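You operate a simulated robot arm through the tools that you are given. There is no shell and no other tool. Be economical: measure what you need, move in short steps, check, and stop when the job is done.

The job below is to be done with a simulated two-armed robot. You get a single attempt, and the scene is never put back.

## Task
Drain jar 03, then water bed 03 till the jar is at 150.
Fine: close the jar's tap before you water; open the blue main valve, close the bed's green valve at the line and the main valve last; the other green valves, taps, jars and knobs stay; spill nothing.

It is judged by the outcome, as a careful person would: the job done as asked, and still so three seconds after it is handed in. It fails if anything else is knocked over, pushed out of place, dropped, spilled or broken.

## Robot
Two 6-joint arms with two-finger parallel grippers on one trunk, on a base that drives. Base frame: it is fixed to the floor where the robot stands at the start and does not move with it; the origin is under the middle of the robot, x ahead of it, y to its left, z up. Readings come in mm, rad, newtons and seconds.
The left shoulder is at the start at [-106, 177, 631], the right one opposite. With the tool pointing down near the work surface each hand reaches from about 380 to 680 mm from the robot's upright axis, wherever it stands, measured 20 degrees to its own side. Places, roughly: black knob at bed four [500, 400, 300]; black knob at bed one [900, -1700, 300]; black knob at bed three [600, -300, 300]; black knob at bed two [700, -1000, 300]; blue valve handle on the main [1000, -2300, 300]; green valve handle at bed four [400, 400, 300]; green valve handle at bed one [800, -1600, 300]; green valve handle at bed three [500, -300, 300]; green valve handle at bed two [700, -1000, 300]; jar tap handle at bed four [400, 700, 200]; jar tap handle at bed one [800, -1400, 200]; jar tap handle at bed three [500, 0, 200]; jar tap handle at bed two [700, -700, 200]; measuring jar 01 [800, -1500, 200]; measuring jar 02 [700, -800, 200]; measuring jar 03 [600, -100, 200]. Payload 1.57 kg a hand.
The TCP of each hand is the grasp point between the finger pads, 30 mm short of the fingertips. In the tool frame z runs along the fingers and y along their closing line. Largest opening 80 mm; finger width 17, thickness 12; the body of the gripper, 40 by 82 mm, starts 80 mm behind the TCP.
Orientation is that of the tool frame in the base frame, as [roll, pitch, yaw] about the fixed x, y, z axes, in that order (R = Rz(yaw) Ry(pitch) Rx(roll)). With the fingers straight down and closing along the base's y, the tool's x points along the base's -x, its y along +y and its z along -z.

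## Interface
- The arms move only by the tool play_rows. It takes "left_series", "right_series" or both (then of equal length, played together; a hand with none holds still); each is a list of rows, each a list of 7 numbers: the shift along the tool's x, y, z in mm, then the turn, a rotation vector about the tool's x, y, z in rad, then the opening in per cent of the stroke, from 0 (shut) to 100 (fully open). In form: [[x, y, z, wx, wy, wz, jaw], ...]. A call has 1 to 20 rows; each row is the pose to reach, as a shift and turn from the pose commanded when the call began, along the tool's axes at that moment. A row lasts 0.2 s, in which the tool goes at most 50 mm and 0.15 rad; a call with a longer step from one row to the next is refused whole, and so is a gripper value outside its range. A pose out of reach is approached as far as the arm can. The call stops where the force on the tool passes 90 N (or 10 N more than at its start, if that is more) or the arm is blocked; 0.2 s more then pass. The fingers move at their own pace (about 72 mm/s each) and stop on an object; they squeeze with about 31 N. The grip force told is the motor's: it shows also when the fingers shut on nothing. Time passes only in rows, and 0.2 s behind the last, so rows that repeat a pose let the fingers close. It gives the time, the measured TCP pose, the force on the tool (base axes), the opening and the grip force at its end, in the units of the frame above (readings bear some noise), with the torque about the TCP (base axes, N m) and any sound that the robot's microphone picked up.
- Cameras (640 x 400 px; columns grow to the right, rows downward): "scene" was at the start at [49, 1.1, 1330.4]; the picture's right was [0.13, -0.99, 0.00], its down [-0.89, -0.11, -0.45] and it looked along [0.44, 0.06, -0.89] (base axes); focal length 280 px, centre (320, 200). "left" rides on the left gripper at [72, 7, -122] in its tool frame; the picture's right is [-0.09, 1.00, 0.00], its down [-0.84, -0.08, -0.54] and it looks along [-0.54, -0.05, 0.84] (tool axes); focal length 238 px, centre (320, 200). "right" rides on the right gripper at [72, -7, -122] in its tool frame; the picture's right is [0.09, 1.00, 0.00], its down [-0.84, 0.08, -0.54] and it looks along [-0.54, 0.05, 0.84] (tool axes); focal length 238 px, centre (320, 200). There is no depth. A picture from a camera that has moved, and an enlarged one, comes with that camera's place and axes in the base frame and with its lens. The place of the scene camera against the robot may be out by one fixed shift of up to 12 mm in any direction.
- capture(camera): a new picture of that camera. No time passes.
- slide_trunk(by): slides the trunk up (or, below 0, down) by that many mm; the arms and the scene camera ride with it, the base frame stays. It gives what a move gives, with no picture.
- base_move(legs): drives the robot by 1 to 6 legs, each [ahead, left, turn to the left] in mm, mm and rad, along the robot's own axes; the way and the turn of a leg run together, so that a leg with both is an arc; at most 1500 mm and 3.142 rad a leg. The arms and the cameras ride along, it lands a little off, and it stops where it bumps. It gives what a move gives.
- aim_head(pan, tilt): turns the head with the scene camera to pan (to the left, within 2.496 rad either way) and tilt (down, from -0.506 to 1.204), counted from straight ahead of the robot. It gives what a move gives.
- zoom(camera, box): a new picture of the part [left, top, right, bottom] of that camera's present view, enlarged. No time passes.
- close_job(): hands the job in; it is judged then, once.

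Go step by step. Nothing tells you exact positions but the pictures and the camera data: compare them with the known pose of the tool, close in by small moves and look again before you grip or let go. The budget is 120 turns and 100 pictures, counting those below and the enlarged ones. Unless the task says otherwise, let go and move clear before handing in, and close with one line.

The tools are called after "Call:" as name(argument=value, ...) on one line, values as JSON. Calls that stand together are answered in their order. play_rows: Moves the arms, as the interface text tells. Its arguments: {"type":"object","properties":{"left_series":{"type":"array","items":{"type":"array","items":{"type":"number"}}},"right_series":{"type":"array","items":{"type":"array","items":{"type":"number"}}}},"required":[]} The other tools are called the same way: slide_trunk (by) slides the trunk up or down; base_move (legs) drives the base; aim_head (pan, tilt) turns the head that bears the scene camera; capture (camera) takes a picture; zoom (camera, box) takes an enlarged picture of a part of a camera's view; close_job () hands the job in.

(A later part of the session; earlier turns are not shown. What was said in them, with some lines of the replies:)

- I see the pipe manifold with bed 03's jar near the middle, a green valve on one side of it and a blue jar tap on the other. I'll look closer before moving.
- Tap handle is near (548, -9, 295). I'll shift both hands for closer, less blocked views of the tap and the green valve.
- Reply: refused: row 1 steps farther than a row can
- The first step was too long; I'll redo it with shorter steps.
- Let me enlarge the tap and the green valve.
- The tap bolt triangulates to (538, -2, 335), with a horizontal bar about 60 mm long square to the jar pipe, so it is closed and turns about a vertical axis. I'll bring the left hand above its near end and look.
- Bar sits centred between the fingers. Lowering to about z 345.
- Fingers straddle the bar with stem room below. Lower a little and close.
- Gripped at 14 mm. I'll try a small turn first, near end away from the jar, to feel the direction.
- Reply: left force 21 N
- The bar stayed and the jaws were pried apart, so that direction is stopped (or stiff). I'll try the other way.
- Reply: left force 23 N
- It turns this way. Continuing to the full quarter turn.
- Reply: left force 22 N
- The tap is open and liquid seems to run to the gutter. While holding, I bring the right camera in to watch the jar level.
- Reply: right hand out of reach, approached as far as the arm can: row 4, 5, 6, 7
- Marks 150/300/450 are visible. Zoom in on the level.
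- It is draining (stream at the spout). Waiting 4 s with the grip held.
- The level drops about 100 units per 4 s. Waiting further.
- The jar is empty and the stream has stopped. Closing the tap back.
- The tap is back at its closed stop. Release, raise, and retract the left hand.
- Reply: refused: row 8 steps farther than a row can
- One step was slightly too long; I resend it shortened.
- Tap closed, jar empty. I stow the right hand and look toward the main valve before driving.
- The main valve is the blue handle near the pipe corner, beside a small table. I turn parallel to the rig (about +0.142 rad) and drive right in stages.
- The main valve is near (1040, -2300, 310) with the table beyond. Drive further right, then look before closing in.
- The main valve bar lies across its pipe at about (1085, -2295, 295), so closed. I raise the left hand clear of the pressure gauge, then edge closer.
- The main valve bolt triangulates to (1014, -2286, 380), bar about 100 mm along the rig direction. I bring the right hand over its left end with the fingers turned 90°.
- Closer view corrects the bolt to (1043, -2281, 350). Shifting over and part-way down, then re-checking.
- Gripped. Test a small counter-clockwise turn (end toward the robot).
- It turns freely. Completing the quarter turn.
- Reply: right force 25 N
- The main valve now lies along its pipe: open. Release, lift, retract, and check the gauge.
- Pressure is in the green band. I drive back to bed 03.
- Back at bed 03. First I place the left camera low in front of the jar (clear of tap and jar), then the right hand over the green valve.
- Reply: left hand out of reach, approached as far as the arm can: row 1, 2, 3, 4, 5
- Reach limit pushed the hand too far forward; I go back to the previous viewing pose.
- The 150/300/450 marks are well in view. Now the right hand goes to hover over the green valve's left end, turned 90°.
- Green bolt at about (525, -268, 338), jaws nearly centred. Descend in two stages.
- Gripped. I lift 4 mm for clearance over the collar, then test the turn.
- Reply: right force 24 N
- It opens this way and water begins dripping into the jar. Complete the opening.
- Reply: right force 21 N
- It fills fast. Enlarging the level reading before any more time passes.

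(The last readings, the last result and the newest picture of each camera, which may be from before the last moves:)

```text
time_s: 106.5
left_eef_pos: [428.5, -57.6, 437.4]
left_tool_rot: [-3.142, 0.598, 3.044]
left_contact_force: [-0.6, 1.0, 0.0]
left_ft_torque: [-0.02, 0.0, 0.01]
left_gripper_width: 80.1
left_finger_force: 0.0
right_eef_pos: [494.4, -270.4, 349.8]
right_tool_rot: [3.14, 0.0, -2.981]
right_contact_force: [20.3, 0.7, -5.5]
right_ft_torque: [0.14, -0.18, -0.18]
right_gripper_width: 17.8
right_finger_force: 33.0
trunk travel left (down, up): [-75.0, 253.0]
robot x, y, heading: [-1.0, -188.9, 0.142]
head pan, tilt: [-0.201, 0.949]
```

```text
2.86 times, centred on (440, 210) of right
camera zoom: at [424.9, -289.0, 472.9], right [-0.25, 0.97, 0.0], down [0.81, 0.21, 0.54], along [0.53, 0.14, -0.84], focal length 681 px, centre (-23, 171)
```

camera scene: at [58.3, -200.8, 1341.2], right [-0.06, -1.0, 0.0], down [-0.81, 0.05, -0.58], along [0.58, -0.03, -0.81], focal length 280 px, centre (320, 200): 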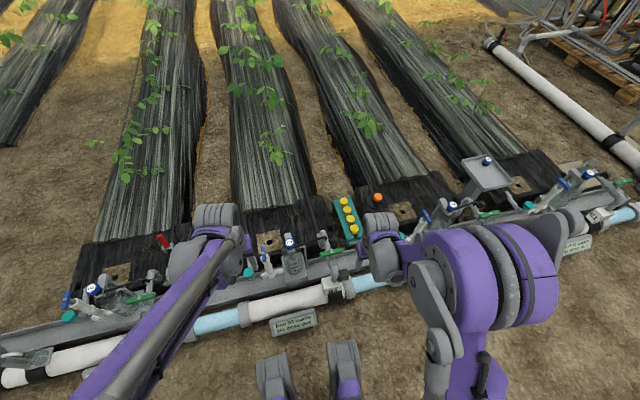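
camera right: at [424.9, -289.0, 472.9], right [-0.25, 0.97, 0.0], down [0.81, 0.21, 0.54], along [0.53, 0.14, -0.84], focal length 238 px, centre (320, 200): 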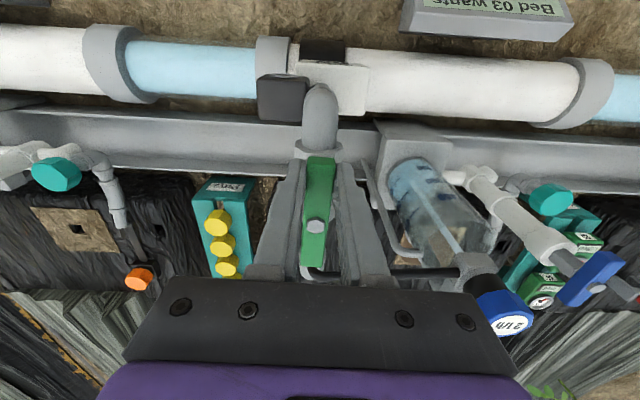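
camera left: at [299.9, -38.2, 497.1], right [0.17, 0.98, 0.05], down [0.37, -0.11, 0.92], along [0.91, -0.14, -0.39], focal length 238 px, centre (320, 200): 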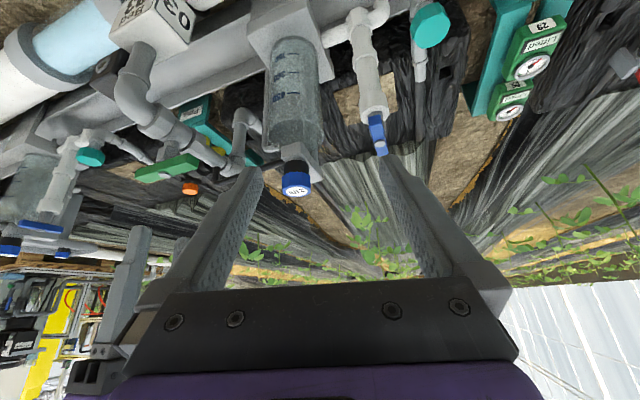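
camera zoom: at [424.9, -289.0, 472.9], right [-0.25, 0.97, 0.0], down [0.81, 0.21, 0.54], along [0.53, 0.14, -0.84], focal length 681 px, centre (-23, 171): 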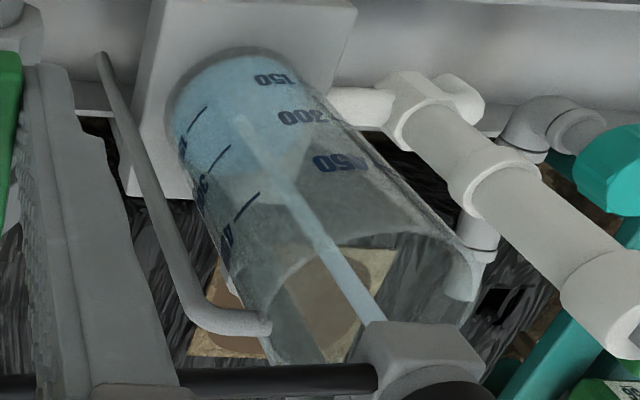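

Working the geometry, the blue disc is the water surface seen near the bottom (about 15 units); at 150 its near edge will reach the 150 tick. Let 1 s pass and measure the rate.

Call:
play_rows(right_series=[[0, 0, 0, 0, 0, 0, 0], [0, 0, 0, 0, 0, 0, 0], [0, 0, 0, 0, 0, 0, 0], [0, 0, 0, 0, 0, 0, 0]])

Call:
zoom(camera="left", box=[270, 25, 330, 95])

```text
time_s: 107.5
left_eef_pos: [427.6, -57.0, 437.0]
left_tool_rot: [-3.14, 0.601, 3.042]
left_contact_force: [0.2, -0.2, 0.6]
left_ft_torque: [0.04, 0.01, 0.0]
left_gripper_width: 80.1
left_finger_force: 0.0
right_eef_pos: [493.6, -269.9, 350.0]
right_tool_rot: [-3.141, 0.002, -2.982]
right_contact_force: [24.5, -4.3, 5.8]
right_ft_torque: [0.18, -0.14, -0.3]
right_gripper_width: 17.9
right_finger_force: 32.4
trunk travel left (down, up): [-75.0, 253.0]
robot x, y, heading: [-1.8, -193.3, 0.145]
head pan, tilt: [-0.201, 0.949]
```

```text
5.71 times, centred on (300, 60) of left
camera zoom: at [300.2, -38.3, 497.0], right [0.17, 0.98, 0.05], down [0.38, -0.12, 0.92], along [0.91, -0.14, -0.39], focal length 1362 px, centre (434, 1000)
```

zoom: 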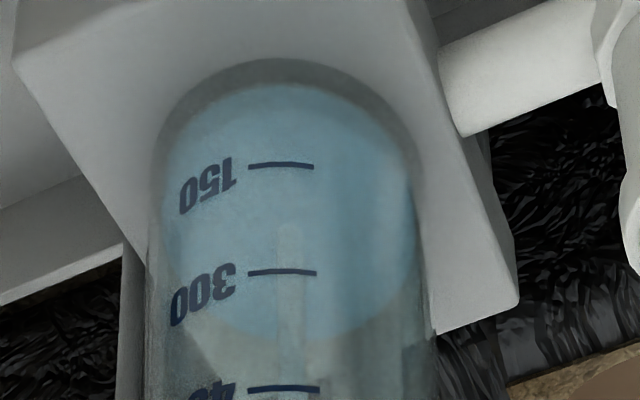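

Level ~45 and rising about 20 units/s. Wait 3 s more.

Call:
play_rows(right_series=[[0, 0, 0, 0, 0, 0, 0], [0, 0, 0, 0, 0, 0, 0], [0, 0, 0, 0, 0, 0, 0], [0, 0, 0, 0, 0, 0, 0], [0, 0, 0, 0, 0, 0, 0], [0, 0, 0, 0, 0, 0, 0], [0, 0, 0, 0, 0, 0, 0], [0, 0, 0, 0, 0, 0, 0], [0, 0, 0, 0, 0, 0, 0], [0, 0, 0, 0, 0, 0, 0], [0, 0, 0, 0, 0, 0, 0], [0, 0, 0, 0, 0, 0, 0]])

Call:
zoom(camera="left", box=[270, 25, 330, 95])

Call:
zoom(camera="right", box=[370, 140, 510, 280])

```text
time_s: 110.0
left_eef_pos: [427.1, -56.7, 437.7]
left_tool_rot: [-3.141, 0.601, 3.043]
left_contact_force: [0.4, 0.0, -0.5]
left_ft_torque: [-0.02, 0.02, 0.03]
left_gripper_width: 79.8
left_finger_force: 0.1
right_eef_pos: [494.7, -271.1, 350.8]
right_tool_rot: [-3.141, 0.001, -2.981]
right_contact_force: [23.2, -10.0, 8.1]
right_ft_torque: [-0.13, -0.53, -0.44]
right_gripper_width: 17.8
right_finger_force: 32.1
trunk travel left (down, up): [-75.0, 253.0]
robot x, y, heading: [-1.8, -187.1, 0.148]
head pan, tilt: [-0.201, 0.949]
```

```text
5.71 times, centred on (300, 60) of left
camera zoom: at [300.1, -38.3, 497.0], right [0.17, 0.98, 0.05], down [0.38, -0.12, 0.92], along [0.91, -0.14, -0.39], focal length 1362 px, centre (434, 1000)
```

zoom: 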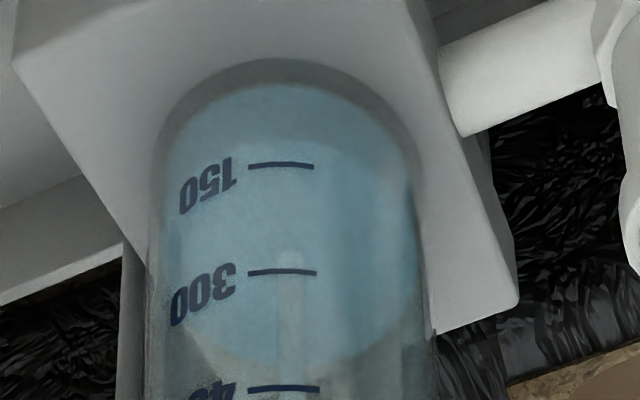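

```text
2.86 times, centred on (440, 210) of right
camera zoom: at [424.3, -288.7, 472.7], right [-0.25, 0.97, 0.0], down [0.81, 0.21, 0.54], along [0.53, 0.14, -0.84], focal length 681 px, centre (-23, 171)
```

zoom: 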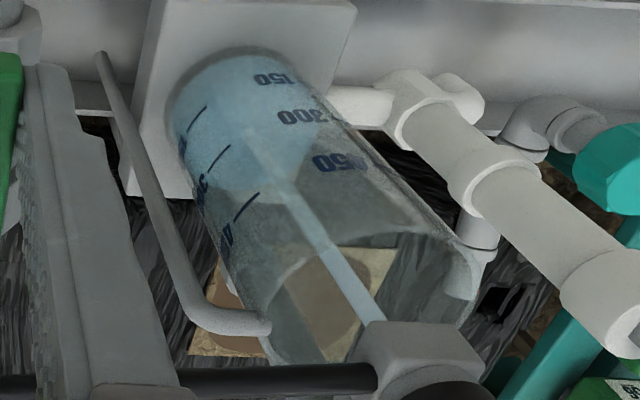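

Level ~100. Wait 0.8 s and look again before closing.

Call:
play_rows(right_series=[[0, 0, 0, 0, 0, 0, 0], [0, 0, 0, 0, 0, 0, 0], [0, 0, 0, 0, 0, 0, 0]])

Call:
zoom(camera="left", box=[275, 30, 320, 90])

```text
time_s: 110.8
left_eef_pos: [428.4, -56.4, 437.3]
left_tool_rot: [3.141, 0.601, 3.042]
left_contact_force: [-0.5, -0.2, -0.3]
left_ft_torque: [0.03, 0.0, 0.02]
left_gripper_width: 80.0
left_finger_force: 0.1
right_eef_pos: [494.5, -271.2, 350.0]
right_tool_rot: [3.141, 0.002, -2.982]
right_contact_force: [22.7, -10.3, 8.8]
right_ft_torque: [-0.19, -0.53, -0.45]
right_gripper_width: 17.8
right_finger_force: 32.2
trunk travel left (down, up): [-75.0, 253.0]
robot x, y, heading: [-2.0, -190.2, 0.141]
head pan, tilt: [-0.201, 0.949]
```

```text
6.67 times, centred on (298, 60) of left
camera zoom: at [300.1, -38.3, 497.0], right [0.17, 0.98, 0.05], down [0.38, -0.12, 0.92], along [0.91, -0.14, -0.39], focal length 1589 px, centre (470, 1133)
```

zoom: 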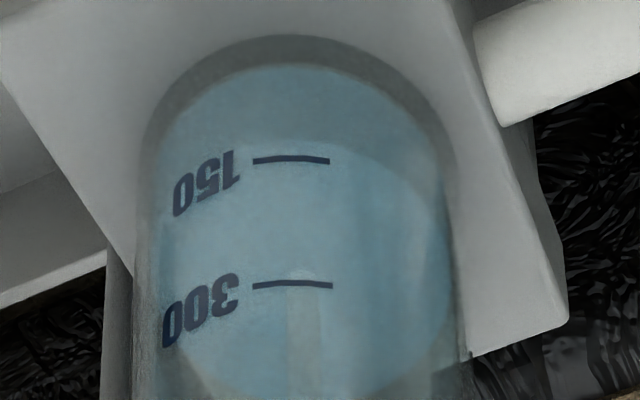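

The near edge is just short of the 150 tick (~120). Closing takes about 2 s and adds the rest, so I close the green valve now.

Call:
play_rows(right_series=[[-0.34, 4.6, 0, 0, 0, 0.145, 0], [-1.34, 9.15, 0, 0, 0, 0.29, 0], [-2.98, 13.5, 0, 0, 0, 0.435, 0], [-5.2, 17.5, 0, 0, 0, 0.58, 0], [-8, 21.2, 0, 0, 0, 0.725, 0], [-11.4, 24.5, 0, 0, 0, 0.87, 0], [-15.1, 27.2, 0, 0, 0, 1.015, 0], [-19.2, 29.3, 0, 0, 0, 1.16, 0], [-23.6, 30.9, 0, 0, 0, 1.305, 0], [-28.1, 31.8, 0, 0, 0, 1.45, 0], [-32.8, 32, 0, 0, 0, 1.595, 0], [-34.5, 31.9, 0, 0, 0, 1.65, 0]])

Call:
zoom(camera="left", box=[270, 25, 330, 95])

Call:
capture(camera="right")

```text
time_s: 113.5
left_eef_pos: [426.3, -57.3, 437.6]
left_tool_rot: [3.141, 0.601, 3.042]
left_contact_force: [-0.6, 0.0, 0.0]
left_ft_torque: [-0.04, 0.02, -0.01]
left_gripper_width: 80.1
left_finger_force: 0.1
right_eef_pos: [520.4, -235.1, 350.4]
right_tool_rot: [-3.136, 0.0, 1.65]
right_contact_force: [-19.5, -2.2, -1.6]
right_ft_torque: [0.34, -0.1, 0.69]
right_gripper_width: 19.2
right_finger_force: 33.0
trunk travel left (down, up): [-75.0, 253.0]
robot x, y, heading: [-2.6, -186.6, 0.144]
head pan, tilt: [-0.201, 0.949]
```

```text
5.71 times, centred on (300, 60) of left
camera zoom: at [299.3, -38.4, 497.2], right [0.17, 0.98, 0.05], down [0.37, -0.12, 0.92], along [0.91, -0.14, -0.39], focal length 1362 px, centre (434, 1000)
```

zoom: 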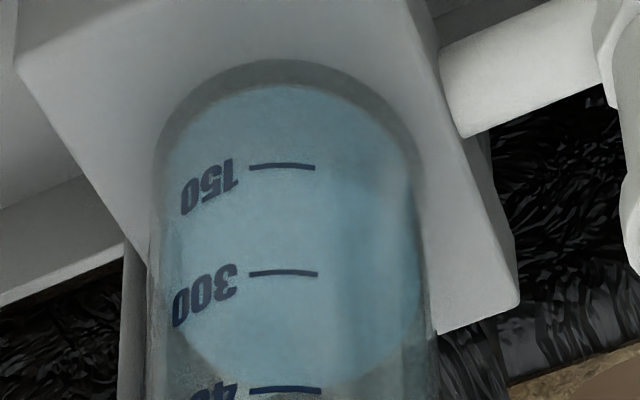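

```text
29 pictures are left
camera right: at [509.3, -162.7, 472.7], right [0.99, 0.17, 0.0], down [0.15, -0.83, 0.54], along [0.09, -0.53, -0.84], focal length 238 px, centre (320, 200)
```

right: 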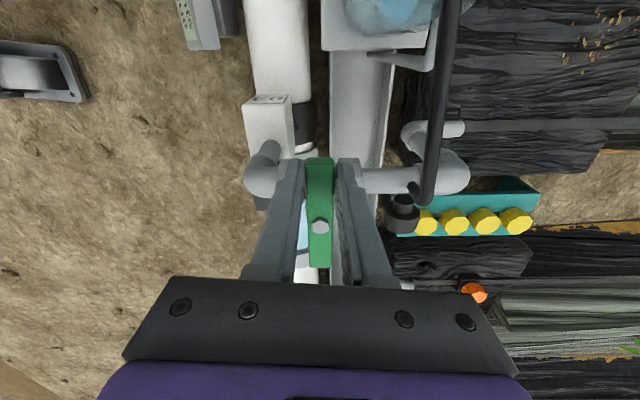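

The stream has stopped. I examine the level closely.

Call:
zoom(camera="left", box=[280, 30, 320, 60])

Call:
zoom(camera="left", box=[275, 65, 323, 105])

```text
13.33 times, centred on (300, 45) of left
camera zoom: at [299.3, -38.4, 497.2], right [0.17, 0.98, 0.05], down [0.37, -0.12, 0.92], along [0.91, -0.14, -0.39], focal length 3178 px, centre (587, 2267)
```

zoom: 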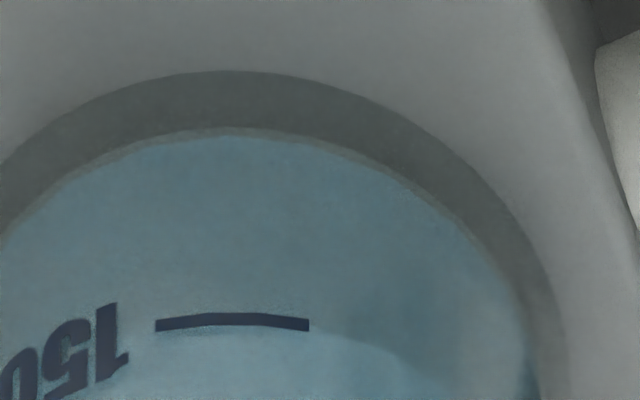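

```text
10.00 times, centred on (299, 85) of left
camera zoom: at [299.3, -38.4, 497.2], right [0.17, 0.98, 0.05], down [0.37, -0.12, 0.92], along [0.91, -0.14, -0.39], focal length 2384 px, centre (530, 1350)
```

zoom: 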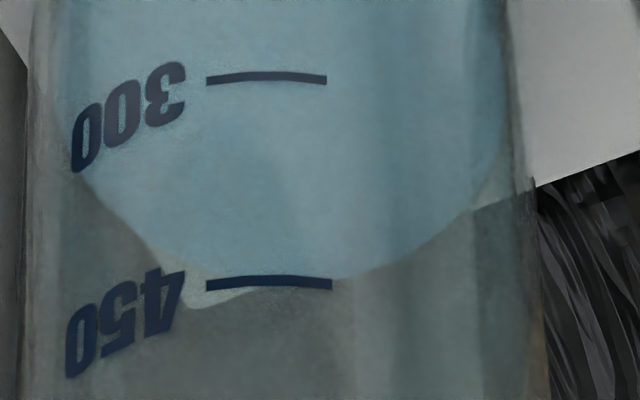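

The surface edge coincides with the 150 tick from above, but the glass wall is some 4 mm thick, so the true level may be 10–20 low. I keep holding the closed valve and bring the left camera to the side and low for a flat view.

Call:
play_rows(left_series=[[9, 30, -6, 0.076, 0, 0.111, 100], [18, 60, -12, 0.152, 0, 0.222, 100], [27, 90, -18, 0.229, 0, 0.334, 100], [36, 120, -25, 0.305, 0, 0.445, 100], [45, 150, -32, 0.381, 0, 0.556, 100], [55, 180, -38, 0.458, 0, 0.668, 100], [55, 180, -38, 0.458, 0, 0.668, 100]])

Call:
capture(camera="left")

```text
time_s: 115.0
left_eef_pos: [377.1, 128.3, 440.4]
left_tool_rot: [-3.141, 0.601, 2.231]
left_contact_force: [0.5, -0.4, -0.3]
left_ft_torque: [-0.04, 0.01, 0.03]
left_gripper_width: 80.2
left_finger_force: 0.1
right_eef_pos: [520.7, -235.6, 350.2]
right_tool_rot: [-3.135, 0.001, 1.652]
right_contact_force: [-40.1, -0.1, -16.6]
right_ft_torque: [-0.05, 0.06, 0.59]
right_gripper_width: 19.4
right_finger_force: 33.1
trunk travel left (down, up): [-75.0, 253.0]
robot x, y, heading: [-3.6, -190.4, 0.141]
head pan, tilt: [-0.201, 0.949]
```

```text
26 pictures are left
camera left: at [303.2, 232.9, 498.9], right [0.83, 0.55, 0.05], down [0.17, -0.35, 0.92], along [0.53, -0.76, -0.39], focal length 238 px, centre (320, 200)
```

left: 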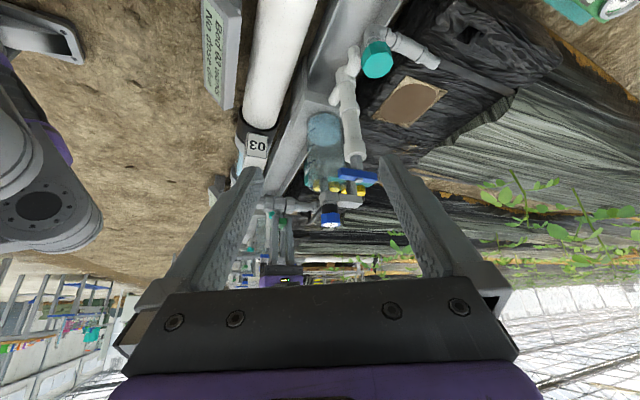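

Call:
play_rows(left_series=[[14, 0, 20, 0, -0.05, 0, 100], [28, 0, 41, 0, -0.1, 0, 100], [42, 0, 62, 0, -0.16, 0, 100], [56, 0, 83, 0, -0.22, 0, 100], [70, 0, 104, 0, -0.29, 0, 100], [85, 0, 124, 0, -0.35, 0, 100], [85, 0, 124, 0, -0.35, 0, 100]], right_series=[[0, 0, 0, 0, 0, 0, 0], [0, 0, 0, 0, 0, 0, 0], [0, 0, 0, 0, 0, 0, 0], [0, 0, 0, 0, 0, 0, 0], [0, 0, 0, 0, 0, 0, 0], [0, 0, 0, 0, 0, -0.02, 0], [0, 0, 0, 0, 0, -0.04, 0]])

Call:
capture(camera="left")

```text
time_s: 116.7
left_eef_pos: [378.1, 128.2, 293.4]
left_tool_rot: [-3.141, 0.949, 2.234]
left_contact_force: [-0.2, -0.2, 0.9]
left_ft_torque: [0.0, 0.01, 0.02]
left_gripper_width: 79.7
left_finger_force: 0.0
left hand out of reach, approached as far as the arm can: row 6, 7
right_eef_pos: [521.4, -235.1, 350.2]
right_tool_rot: [-3.137, -0.001, 1.692]
right_contact_force: [-36.3, 4.1, -15.8]
right_ft_torque: [-0.09, 0.0, 0.44]
right_gripper_width: 18.5
right_finger_force: 32.7
trunk travel left (down, up): [-75.0, 253.0]
robot x, y, heading: [-3.3, -187.5, 0.141]
head pan, tilt: [-0.201, 0.949]
```

```text
25 pictures are left
camera left: at [297.1, 242.9, 305.6], right [0.82, 0.57, 0.07], down [-0.03, -0.08, 1.0], along [0.57, -0.82, -0.05], focal length 238 px, centre (320, 200)
```

left: 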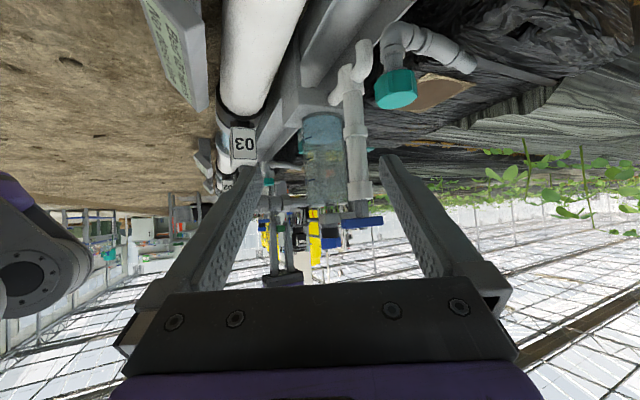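

Now a nearly flat view of the jar. Enlarging.

Call:
zoom(camera="left", box=[290, 95, 370, 215])

Call:
zoom(camera="left", box=[295, 105, 355, 155])

```text
3.33 times, centred on (330, 155) of left
camera zoom: at [297.1, 242.9, 305.6], right [0.82, 0.57, 0.07], down [-0.03, -0.08, 1.0], along [0.57, -0.82, -0.05], focal length 794 px, centre (287, 350)
```

zoom: 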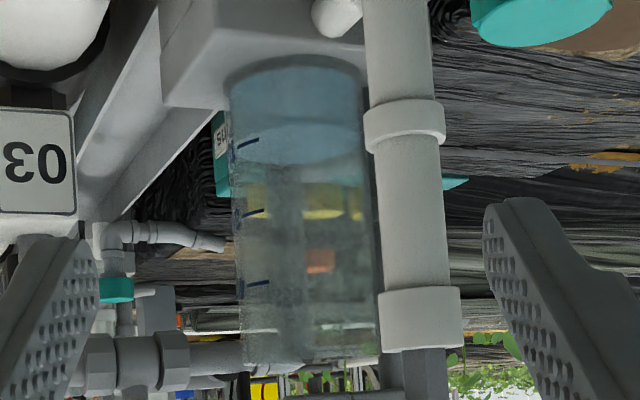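

```text
8.00 times, centred on (325, 130) of left
camera zoom: at [297.1, 242.9, 305.6], right [0.82, 0.57, 0.07], down [-0.03, -0.08, 1.0], along [0.57, -0.82, -0.05], focal length 1907 px, centre (280, 760)
```

zoom: 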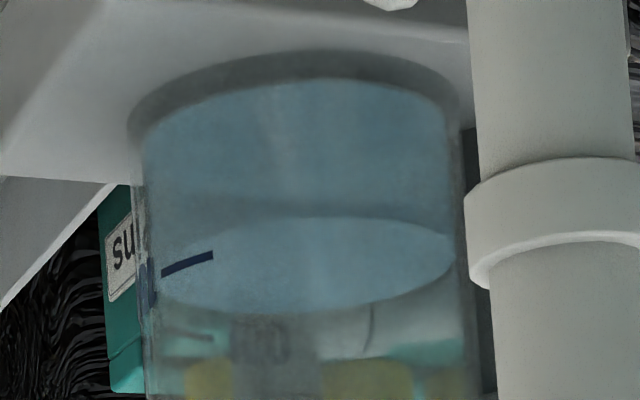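

From the side the surface sits clearly below the 150 tick: about 130. I top up with a brief partial opening (about 0.84 rad) and closing.

Call:
play_rows(right_series=[[-0.3, -4.5, 0, 0, 0, -0.14, 0], [-1.25, -8.9, 0, 0, 0, -0.28, 0], [-2.8, -13, 0, 0, 0, -0.42, 0], [-4.9, -17, 0, 0, 0, -0.56, 0], [-7.5, -20.6, 0, 0, 0, -0.7, 0], [-10.6, -23.8, 0, 0, 0, -0.84, 0], [-7.5, -20.6, 0, 0, 0, -0.7, 0], [-4.9, -17, 0, 0, 0, -0.56, 0], [-2.8, -13, 0, 0, 0, -0.42, 0], [-1.25, -8.9, 0, 0, 0, -0.28, 0], [-0.3, -4.5, 0, 0, 0, -0.14, 0], [0, 0, 0, 0, 0, 0, 0], [0, 1.6, 0, 0, 0, 0.05, 0], [0, 1.6, 0, 0, 0, 0.05, 0]])

Call:
zoom(camera="left", box=[295, 105, 355, 155])

```text
time_s: 119.7
left_eef_pos: [379.1, 127.6, 294.1]
left_tool_rot: [-3.142, 0.95, 2.232]
left_contact_force: [0.2, -0.7, 0.0]
left_ft_torque: [-0.01, 0.01, -0.01]
left_gripper_width: 80.0
left_finger_force: 0.0
right_eef_pos: [521.1, -234.7, 350.3]
right_tool_rot: [-3.136, 0.002, 1.641]
right_contact_force: [-41.3, 4.5, 0.0]
right_ft_torque: [0.28, 0.15, 0.51]
right_gripper_width: 19.5
right_finger_force: 33.2
trunk travel left (down, up): [-75.0, 253.0]
robot x, y, heading: [-2.6, -189.1, 0.143]
head pan, tilt: [-0.201, 0.949]
```

```text
8.00 times, centred on (325, 130) of left
camera zoom: at [296.8, 242.7, 306.1], right [0.82, 0.57, 0.08], down [-0.03, -0.09, 1.0], along [0.57, -0.82, -0.05], focal length 1907 px, centre (280, 760)
```

zoom: 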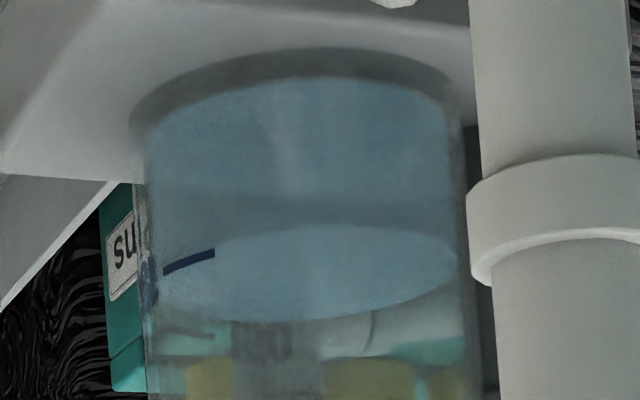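

That added about 10 units (~140). Repeat the same once more.

Call:
play_rows(right_series=[[0, -1.6, 0, 0, 0, -0.05, 0], [-0.3, -6, 0, 0, 0, -0.19, 0], [-1.4, -10.4, 0, 0, 0, -0.33, 0], [-3, -14.5, 0, 0, 0, -0.47, 0], [-5.1, -18.5, 0, 0, 0, -0.61, 0], [-7.8, -22, 0, 0, 0, -0.75, 0], [-11, -25, 0, 0, 0, -0.89, 0], [-7.8, -22, 0, 0, 0, -0.75, 0], [-5.1, -18.5, 0, 0, 0, -0.61, 0], [-3, -14.5, 0, 0, 0, -0.47, 0], [-1.4, -10.4, 0, 0, 0, -0.33, 0], [-0.3, -6, 0, 0, 0, -0.19, 0], [0, -1.6, 0, 0, 0, -0.05, 0], [0, 0, 0, 0, 0, 0, 0], [0, 0, 0, 0, 0, 0, 0]])

Call:
zoom(camera="left", box=[295, 105, 355, 155])

```text
time_s: 122.8
left_eef_pos: [379.8, 128.4, 295.8]
left_tool_rot: [3.14, 0.948, 2.233]
left_contact_force: [0.6, 0.0, 0.8]
left_ft_torque: [0.01, -0.02, 0.0]
left_gripper_width: 80.2
left_finger_force: 0.1
right_eef_pos: [520.7, -234.9, 350.3]
right_tool_rot: [-3.135, -0.001, 1.641]
right_contact_force: [-36.3, -18.9, 4.7]
right_ft_torque: [-0.12, 0.09, 0.65]
right_gripper_width: 19.3
right_finger_force: 33.0
trunk travel left (down, up): [-75.0, 253.0]
robot x, y, heading: [-2.3, -189.9, 0.139]
head pan, tilt: [-0.201, 0.949]
```

```text
8.00 times, centred on (325, 130) of left
camera zoom: at [296.7, 242.5, 306.5], right [0.82, 0.57, 0.08], down [-0.03, -0.09, 1.0], along [0.57, -0.82, -0.05], focal length 1907 px, centre (280, 760)
```

zoom: 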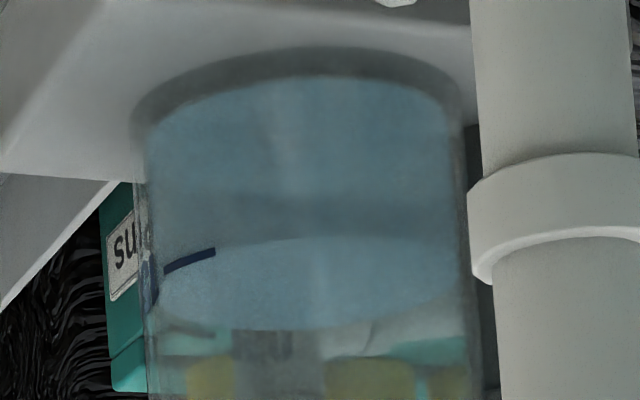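

The surface now appears level with the 150 tick. One closer check.

Call:
zoom(camera="left", box=[310, 125, 358, 155])

Call:
zoom(camera="left", box=[295, 110, 359, 190])

```text
13.33 times, centred on (334, 140) of left
camera zoom: at [296.7, 242.5, 306.5], right [0.82, 0.57, 0.08], down [-0.03, -0.09, 1.0], along [0.57, -0.82, -0.05], focal length 3178 px, centre (133, 1000)
```

zoom: 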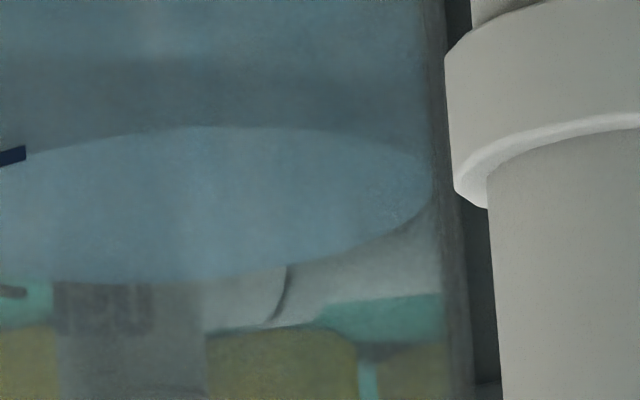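

```text
5.00 times, centred on (327, 150) of left
camera zoom: at [296.7, 242.5, 306.5], right [0.82, 0.57, 0.08], down [-0.03, -0.09, 1.0], along [0.57, -0.82, -0.05], focal length 1192 px, centre (285, 450)
```

zoom: 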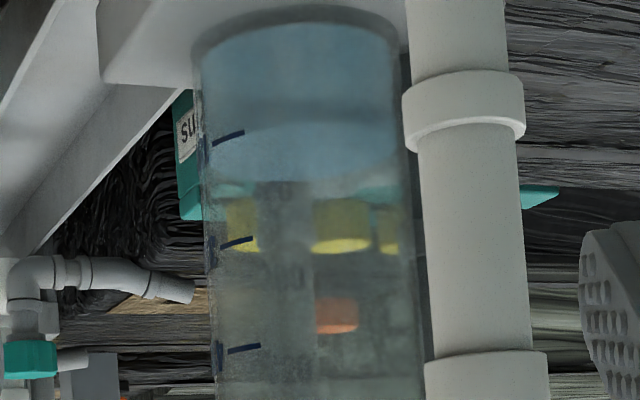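

The level reads about 147–150 by the front and rear ticks, and no stream flows. I release the green valve, lift, and raise the left hand.

Call:
play_rows(left_series=[[-30, 0, -22, 0, 0, 0, 100], [-60, 0, -44, 0, 0, 0, 100], [-90, 0, -66, 0, 0, 0, 100], [-120, 0, -88, 0, 0.1, 0, 100], [-150, 0, -110, 0, 0.2, 0, 90], [-180, 0, -130, 0, 0.32, 0, 80], [-210, 0, -150, 0, 0.44, 0, 70], [-240, 0, -172, 0, 0.56, 0, 60], [-265, 0, -192, 0, 0.68, 0, 50], [-284, 0, -204, 0, 0.8, 0, 50], [-284, 0, -204, 0, 0.9, 0, 50]], right_series=[[0, 0, 0, 0, 0, -0.04, 30], [0, 0, 0, 0, 0, -0.04, 50], [0, 0, 0, 0, 0, -0.04, 60], [0, 0, 0, 0, 0, -0.04, 60], [0, 0, -40, 0, 0, -0.04, 60], [0, 0, -80, 0, 0, -0.04, 50], [0, 0, -120, 0, 0, -0.04, 50], [0, 0, -160, 0, 0, -0.04, 50], [0, 0, -190, 0, 0, -0.04, 50], [0, -30, -200, 0, 0, -0.04, 50], [0, -60, -200, 0, 0, -0.04, 50]])

Call:
capture(camera="right")

```text
time_s: 125.2
left_eef_pos: [378.7, 127.5, 644.6]
left_tool_rot: [3.141, 0.05, 2.233]
left_contact_force: [0.6, -0.2, -0.1]
left_ft_torque: [0.02, -0.01, 0.0]
left_gripper_width: 40.0
left_finger_force: 0.1
right_eef_pos: [463.8, -240.4, 550.7]
right_tool_rot: [3.141, -0.002, 1.682]
right_contact_force: [0.9, -0.1, 0.5]
right_ft_torque: [-0.04, -0.03, -0.02]
right_gripper_width: 40.0
right_finger_force: 0.1
trunk travel left (down, up): [-75.0, 253.0]
robot x, y, heading: [-1.9, -188.4, 0.146]
head pan, tilt: [-0.201, 0.949]
```

```text
18 pictures are left
camera right: at [450.2, -168.3, 673.6], right [0.98, 0.2, 0.0], down [0.17, -0.82, 0.54], along [0.11, -0.53, -0.84], focal length 238 px, centre (320, 200)
```

right: 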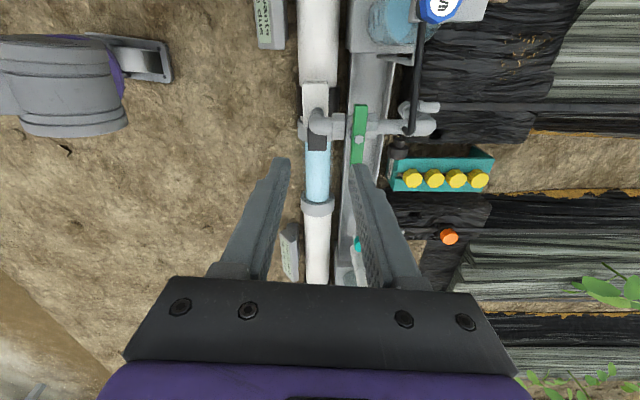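

The green valve is squarely closed. I turn the right hand back to its nominal direction, retract it, and drive to the main valve.

Call:
play_rows(right_series=[[0, -10, 0, 0, 0, -0.14, 50], [0, -20, 0, 0, 0, -0.28, 50], [0, -30, 0, 0, 0, -0.42, 50], [0, -40, 0, 0, 0, -0.56, 50], [0, -50, 0, 0, 0, -0.7, 50], [0, -60, 0, 0, 0, -0.84, 50], [-20, -70, 0, 0, 0, -0.98, 50], [-40, -75, 0, 0, 0, -1.12, 50], [-60, -80, 0, 0, 0, -1.26, 50], [-80, -85, 0, 0, 0, -1.4, 50], [-90, -85, 0, 0, 0, -1.54, 50], [-95, -85, 0, 0, 0, -1.61, 50]])

Call:
base_move(legs=[[0, -1400, 0], [0, -607, 0]])

Call:
capture(camera="right")

```text
time_s: 127.8
left_eef_pos: [379.0, 129.2, 643.2]
left_tool_rot: [3.141, 0.049, 2.232]
left_contact_force: [-0.2, 0.5, -0.3]
left_ft_torque: [-0.02, -0.01, 0.0]
left_gripper_width: 39.8
left_finger_force: 0.0
right_eef_pos: [390.4, -342.7, 550.1]
right_tool_rot: [3.141, 0.0, -2.99]
right_contact_force: [-0.2, -0.3, 0.4]
right_ft_torque: [0.02, 0.0, -0.04]
right_gripper_width: 40.0
right_finger_force: 0.0
trunk travel left (down, up): [-75.0, 253.0]
robot x, y, heading: [0.5, -187.7, 0.14]
head pan, tilt: [-0.201, 0.949]
```

```text
time_s: 145.7
left_eef_pos: [660.3, -1856.9, 643.9]
left_tool_rot: [3.14, 0.05, 2.228]
left_contact_force: [-0.8, -0.3, -0.3]
left_ft_torque: [-0.01, -0.02, 0.03]
left_gripper_width: 39.7
left_finger_force: 0.0
right_eef_pos: [670.1, -2329.1, 551.2]
right_tool_rot: [-3.141, 0.001, -2.997]
right_contact_force: [0.1, -0.3, 0.2]
right_ft_torque: [0.03, 0.0, 0.02]
right_gripper_width: 40.0
right_finger_force: 0.1
trunk travel left (down, up): [-75.0, 253.0]
robot x, y, heading: [274.6, -2171.4, 0.137]
head pan, tilt: [-0.201, 0.949]
```

```text
17 pictures are left
camera right: at [599.3, -2344.9, 673.1], right [-0.23, 0.97, 0.0], down [0.82, 0.2, 0.54], along [0.53, 0.13, -0.84], focal length 238 px, centre (320, 200)
```

right: 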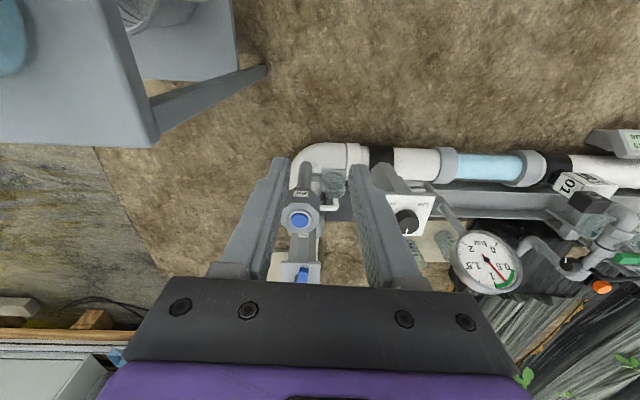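

Drive ahead to the earlier standing place.

Call:
base_move(legs=[[155, 0, 0]])

Call:
capture(camera="right")

```text
time_s: 147.1
left_eef_pos: [812.1, -1835.6, 642.9]
left_tool_rot: [-3.14, 0.051, 2.227]
left_contact_force: [0.4, 0.0, 0.1]
left_ft_torque: [-0.03, -0.01, -0.06]
left_gripper_width: 40.1
left_finger_force: 0.0
right_eef_pos: [822.4, -2306.6, 551.1]
right_tool_rot: [3.141, 0.001, -2.996]
right_contact_force: [-0.8, 0.0, 0.3]
right_ft_torque: [0.0, 0.0, 0.02]
right_gripper_width: 39.9
right_finger_force: 0.1
trunk travel left (down, up): [-75.0, 253.0]
robot x, y, heading: [436.7, -2148.8, 0.133]
head pan, tilt: [-0.201, 0.949]
```

```text
16 pictures are left
camera right: at [753.0, -2323.7, 672.9], right [-0.23, 0.97, 0.0], down [0.82, 0.2, 0.54], along [0.53, 0.13, -0.84], focal length 238 px, centre (320, 200)
```

right: 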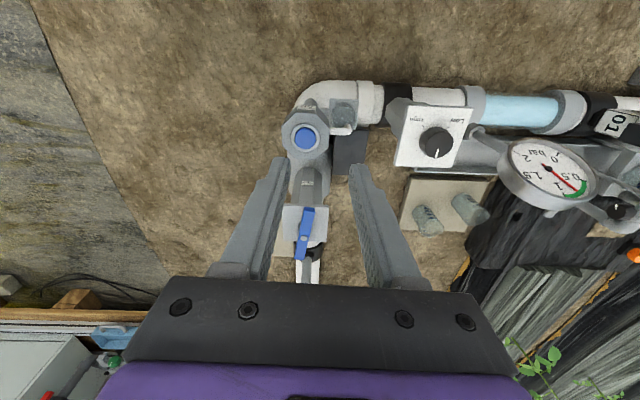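

Approach the near end of the main bar from above.

Call:
play_rows(right_series=[[-45, -1, 0, 0, 0, -0.01, 50], [-90, -2, 0, 0, 0, -0.02, 50], [-135, -3, 0, 0, 0, -0.03, 50], [-175, -5, 10, 0, 0, -0.03, 50], [-189, -5.5, 50, 0, 0, -0.03, 50], [-189, -5.5, 95, 0, 0, -0.03, 50], [-189, -5.5, 130, 0, 0, -0.03, 50], [-189, -5.5, 130, 0, 0, -0.03, 50]])

Call:
capture(camera="right")

```text
time_s: 148.9
left_eef_pos: [813.6, -1835.7, 644.5]
left_tool_rot: [3.142, 0.049, 2.226]
left_contact_force: [-0.2, -0.5, 0.1]
left_ft_torque: [0.02, -0.01, -0.02]
left_gripper_width: 40.1
left_finger_force: 0.0
right_eef_pos: [1010.9, -2285.9, 418.7]
right_tool_rot: [-3.14, 0.001, -2.966]
right_contact_force: [-0.3, 0.2, -0.2]
right_ft_torque: [-0.01, 0.0, -0.02]
right_gripper_width: 40.0
right_finger_force: 0.1
trunk travel left (down, up): [-75.0, 253.0]
robot x, y, heading: [428.2, -2153.1, 0.135]
head pan, tilt: [-0.201, 0.949]
```

```text
15 pictures are left
camera right: at [941.4, -2304.8, 542.1], right [-0.26, 0.96, 0.0], down [0.81, 0.22, 0.54], along [0.52, 0.14, -0.84], focal length 238 px, centre (320, 200)
```

right: 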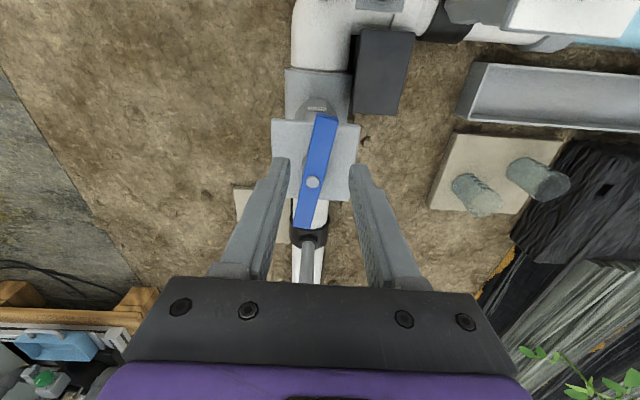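

Centred. Descend and grip.

Call:
play_rows(right_series=[[0, 0, 30, 0, 0, 0, 50], [0, 0, 50, 0, 0, 0, 50], [0, 0, 61, 0, 0, 0, 50], [0, 0, 61, 0, 0, 0, 20], [0, 0, 61, 0, 0, 0, 0], [0, 0, 61, 0, 0, 0, 0], [0, 0, 61, 0, 0, 0, 0]])

Call:
zoom(camera="right", box=[220, 80, 420, 225])

```text
time_s: 150.5
left_eef_pos: [813.8, -1835.2, 643.5]
left_tool_rot: [-3.141, 0.051, 2.227]
left_contact_force: [-0.2, 0.0, 0.6]
left_ft_torque: [0.02, 0.02, 0.0]
left_gripper_width: 40.2
left_finger_force: 0.1
right_eef_pos: [1009.0, -2286.9, 359.0]
right_tool_rot: [-3.139, -0.001, -2.97]
right_contact_force: [6.1, -11.8, -1.4]
right_ft_torque: [-0.05, -0.12, -0.46]
right_gripper_width: 20.4
right_finger_force: 34.0
trunk travel left (down, up): [-75.0, 253.0]
robot x, y, heading: [429.7, -2150.3, 0.139]
head pan, tilt: [-0.201, 0.949]
```

```text
2.76 times, centred on (320, 152) of right
camera zoom: at [939.8, -2306.0, 482.5], right [-0.26, 0.97, 0.0], down [0.81, 0.22, 0.54], along [0.52, 0.14, -0.84], focal length 658 px, centre (320, 331)
```

zoom: 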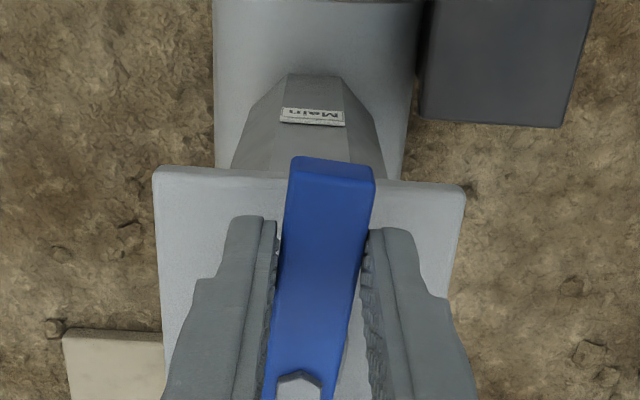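

Gripped, and its label reads "Main". Turning it closed.

Call:
play_rows(right_series=[[-0.34, 4.7, 0, 0, 0, 0.145, 0], [-1.34, 9.3, 0, 0, 0, 0.29, 0], [-3, 13.8, 0, 0, 0, 0.435, 0], [-5.3, 18, 0, 0, 0, 0.58, 0], [-8.2, 21.8, 0, 0, 0, 0.725, 0], [-11.6, 25.2, 0, 0, 0, 0.87, 0], [-15.5, 28, 0, 0, 0, 1.015, 0], [-19.8, 30.2, 0, 0, 0, 1.16, 0], [-24.3, 31.8, 0, 0, 0, 1.305, 0], [-29, 32.8, 0, 0, 0, 1.45, 0], [-33.8, 33, 0, 0, 0, 1.595, 0], [-36, 32.9, 0, 0, 0, 1.65, 0], [-37.5, 32.8, 0, 0, 0, 1.7, 0], [-37.5, 32.8, 0, 0, 0, 1.7, 0]])

Call:
zoom(camera="right", box=[180, 60, 440, 225])

```text
time_s: 153.5
left_eef_pos: [812.9, -1834.3, 644.0]
left_tool_rot: [-3.141, 0.05, 2.227]
left_contact_force: [-0.7, 0.4, 0.1]
left_ft_torque: [-0.01, -0.05, 0.01]
left_gripper_width: 40.1
left_finger_force: 0.1
right_eef_pos: [1038.8, -2245.9, 358.9]
right_tool_rot: [-3.14, -0.003, 1.616]
right_contact_force: [-11.0, 5.6, -0.3]
right_ft_torque: [0.72, 0.19, 0.63]
right_gripper_width: 22.3
right_finger_force: 35.2
trunk travel left (down, up): [-75.0, 253.0]
robot x, y, heading: [430.7, -2153.4, 0.134]
head pan, tilt: [-0.201, 0.949]
```

```text
2.42 times, centred on (310, 142) of right
camera zoom: at [1030.9, -2173.2, 482.6], right [0.99, 0.14, 0.0], down [0.12, -0.83, 0.54], along [0.07, -0.54, -0.84], focal length 578 px, centre (344, 339)
```

zoom: 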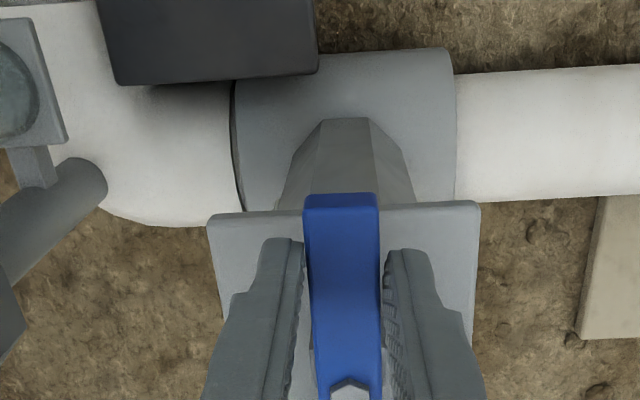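

The main bar is square to its pipe again and against its stop. Release, lift, retract and take a final look.

Call:
play_rows(right_series=[[0, 0, 0, 0, 0, -0.05, 30], [0, 0, 0, 0, 0, -0.05, 50], [0, 0, 0, 0, 0, -0.05, 55], [0, 0, 0, 0, 0, -0.05, 55], [0, 0, -45, 0, 0, -0.05, 55], [0, 0, -90, 0, 0, -0.05, 50], [0, 0, -135, 0, 0, -0.05, 50], [0, 0, -180, 0, 0, -0.05, 50], [0, -40, -195, 0, 0, -0.05, 50], [0, -80, -195, 0, 0, -0.05, 50], [0, -120, -195, 0, 0, -0.05, 50]])

Call:
aim_head(pan=-0.3, tilt=0.9)

Call:
capture(camera="right")

Call:
capture(camera="scene")

```text
time_s: 155.9
left_eef_pos: [811.8, -1834.7, 643.7]
left_tool_rot: [-3.14, 0.051, 2.226]
left_contact_force: [-1.0, -0.8, 0.0]
left_ft_torque: [-0.01, -0.01, -0.03]
left_gripper_width: 39.9
left_finger_force: 0.0
right_eef_pos: [921.3, -2249.9, 556.0]
right_tool_rot: [-3.141, 0.001, 1.665]
right_contact_force: [0.1, 0.5, -0.5]
right_ft_torque: [0.0, -0.03, 0.01]
right_gripper_width: 39.9
right_finger_force: 0.1
trunk travel left (down, up): [-75.0, 253.0]
robot x, y, heading: [434.3, -2148.9, 0.136]
head pan, tilt: [-0.201, 0.949]
```

```text
time_s: 156.5
left_eef_pos: [813.1, -1836.0, 643.8]
left_tool_rot: [-3.141, 0.051, 2.227]
left_contact_force: [-0.6, 0.3, 0.0]
left_ft_torque: [-0.01, 0.01, 0.01]
left_gripper_width: 39.9
left_finger_force: 0.0
right_eef_pos: [922.0, -2249.8, 556.7]
right_tool_rot: [3.141, -0.001, 1.667]
right_contact_force: [0.3, 0.5, 0.6]
right_ft_torque: [0.01, 0.02, 0.03]
right_gripper_width: 40.0
right_finger_force: 0.1
trunk travel left (down, up): [-75.0, 253.0]
robot x, y, heading: [432.2, -2149.4, 0.138]
head pan, tilt: [-0.3, 0.901]
```

```text
12 pictures are left
camera right: at [909.1, -2178.3, 678.5], right [0.98, 0.19, 0.0], down [0.16, -0.83, 0.54], along [0.1, -0.53, -0.84], focal length 238 px, centre (320, 200)
```

right: 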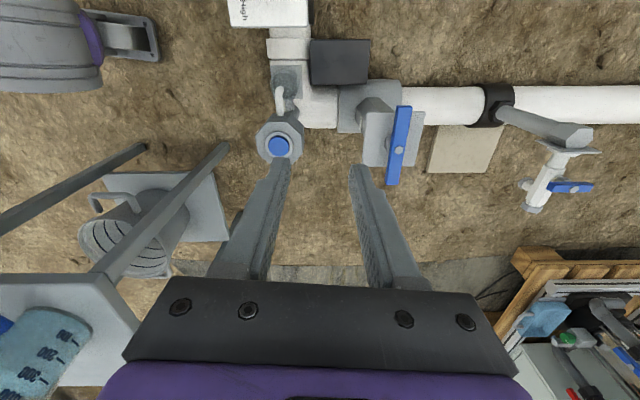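

```text
11 pictures are left
camera scene: at [493.1, -2170.9, 1344.7], right [-0.16, -0.99, 0.0], down [-0.77, 0.13, -0.62], along [0.61, -0.1, -0.78], focal length 280 px, centre (320, 200)
```

scene: 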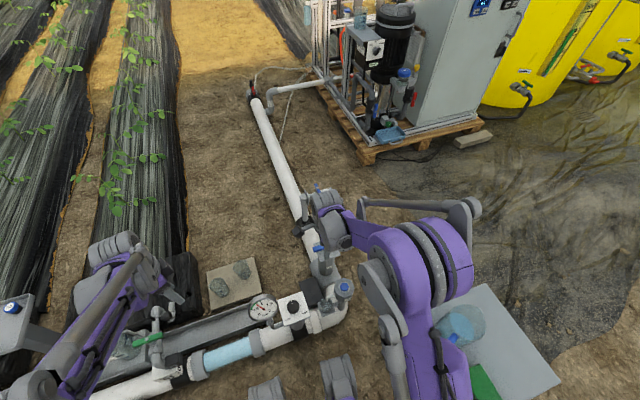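

The main valve is closed, the green valve and jar tap are closed, both hands are clear, and nothing nearby looks disturbed. Handing in.

Call:
close_job()

```text
The job is handed in.
```

I drained jar 03 and closed its tap, then watered bed 03 until the jar read about 150. The bed's green valve was closed at the line and the main valve last, and I saw no spills and nothing knocked over.
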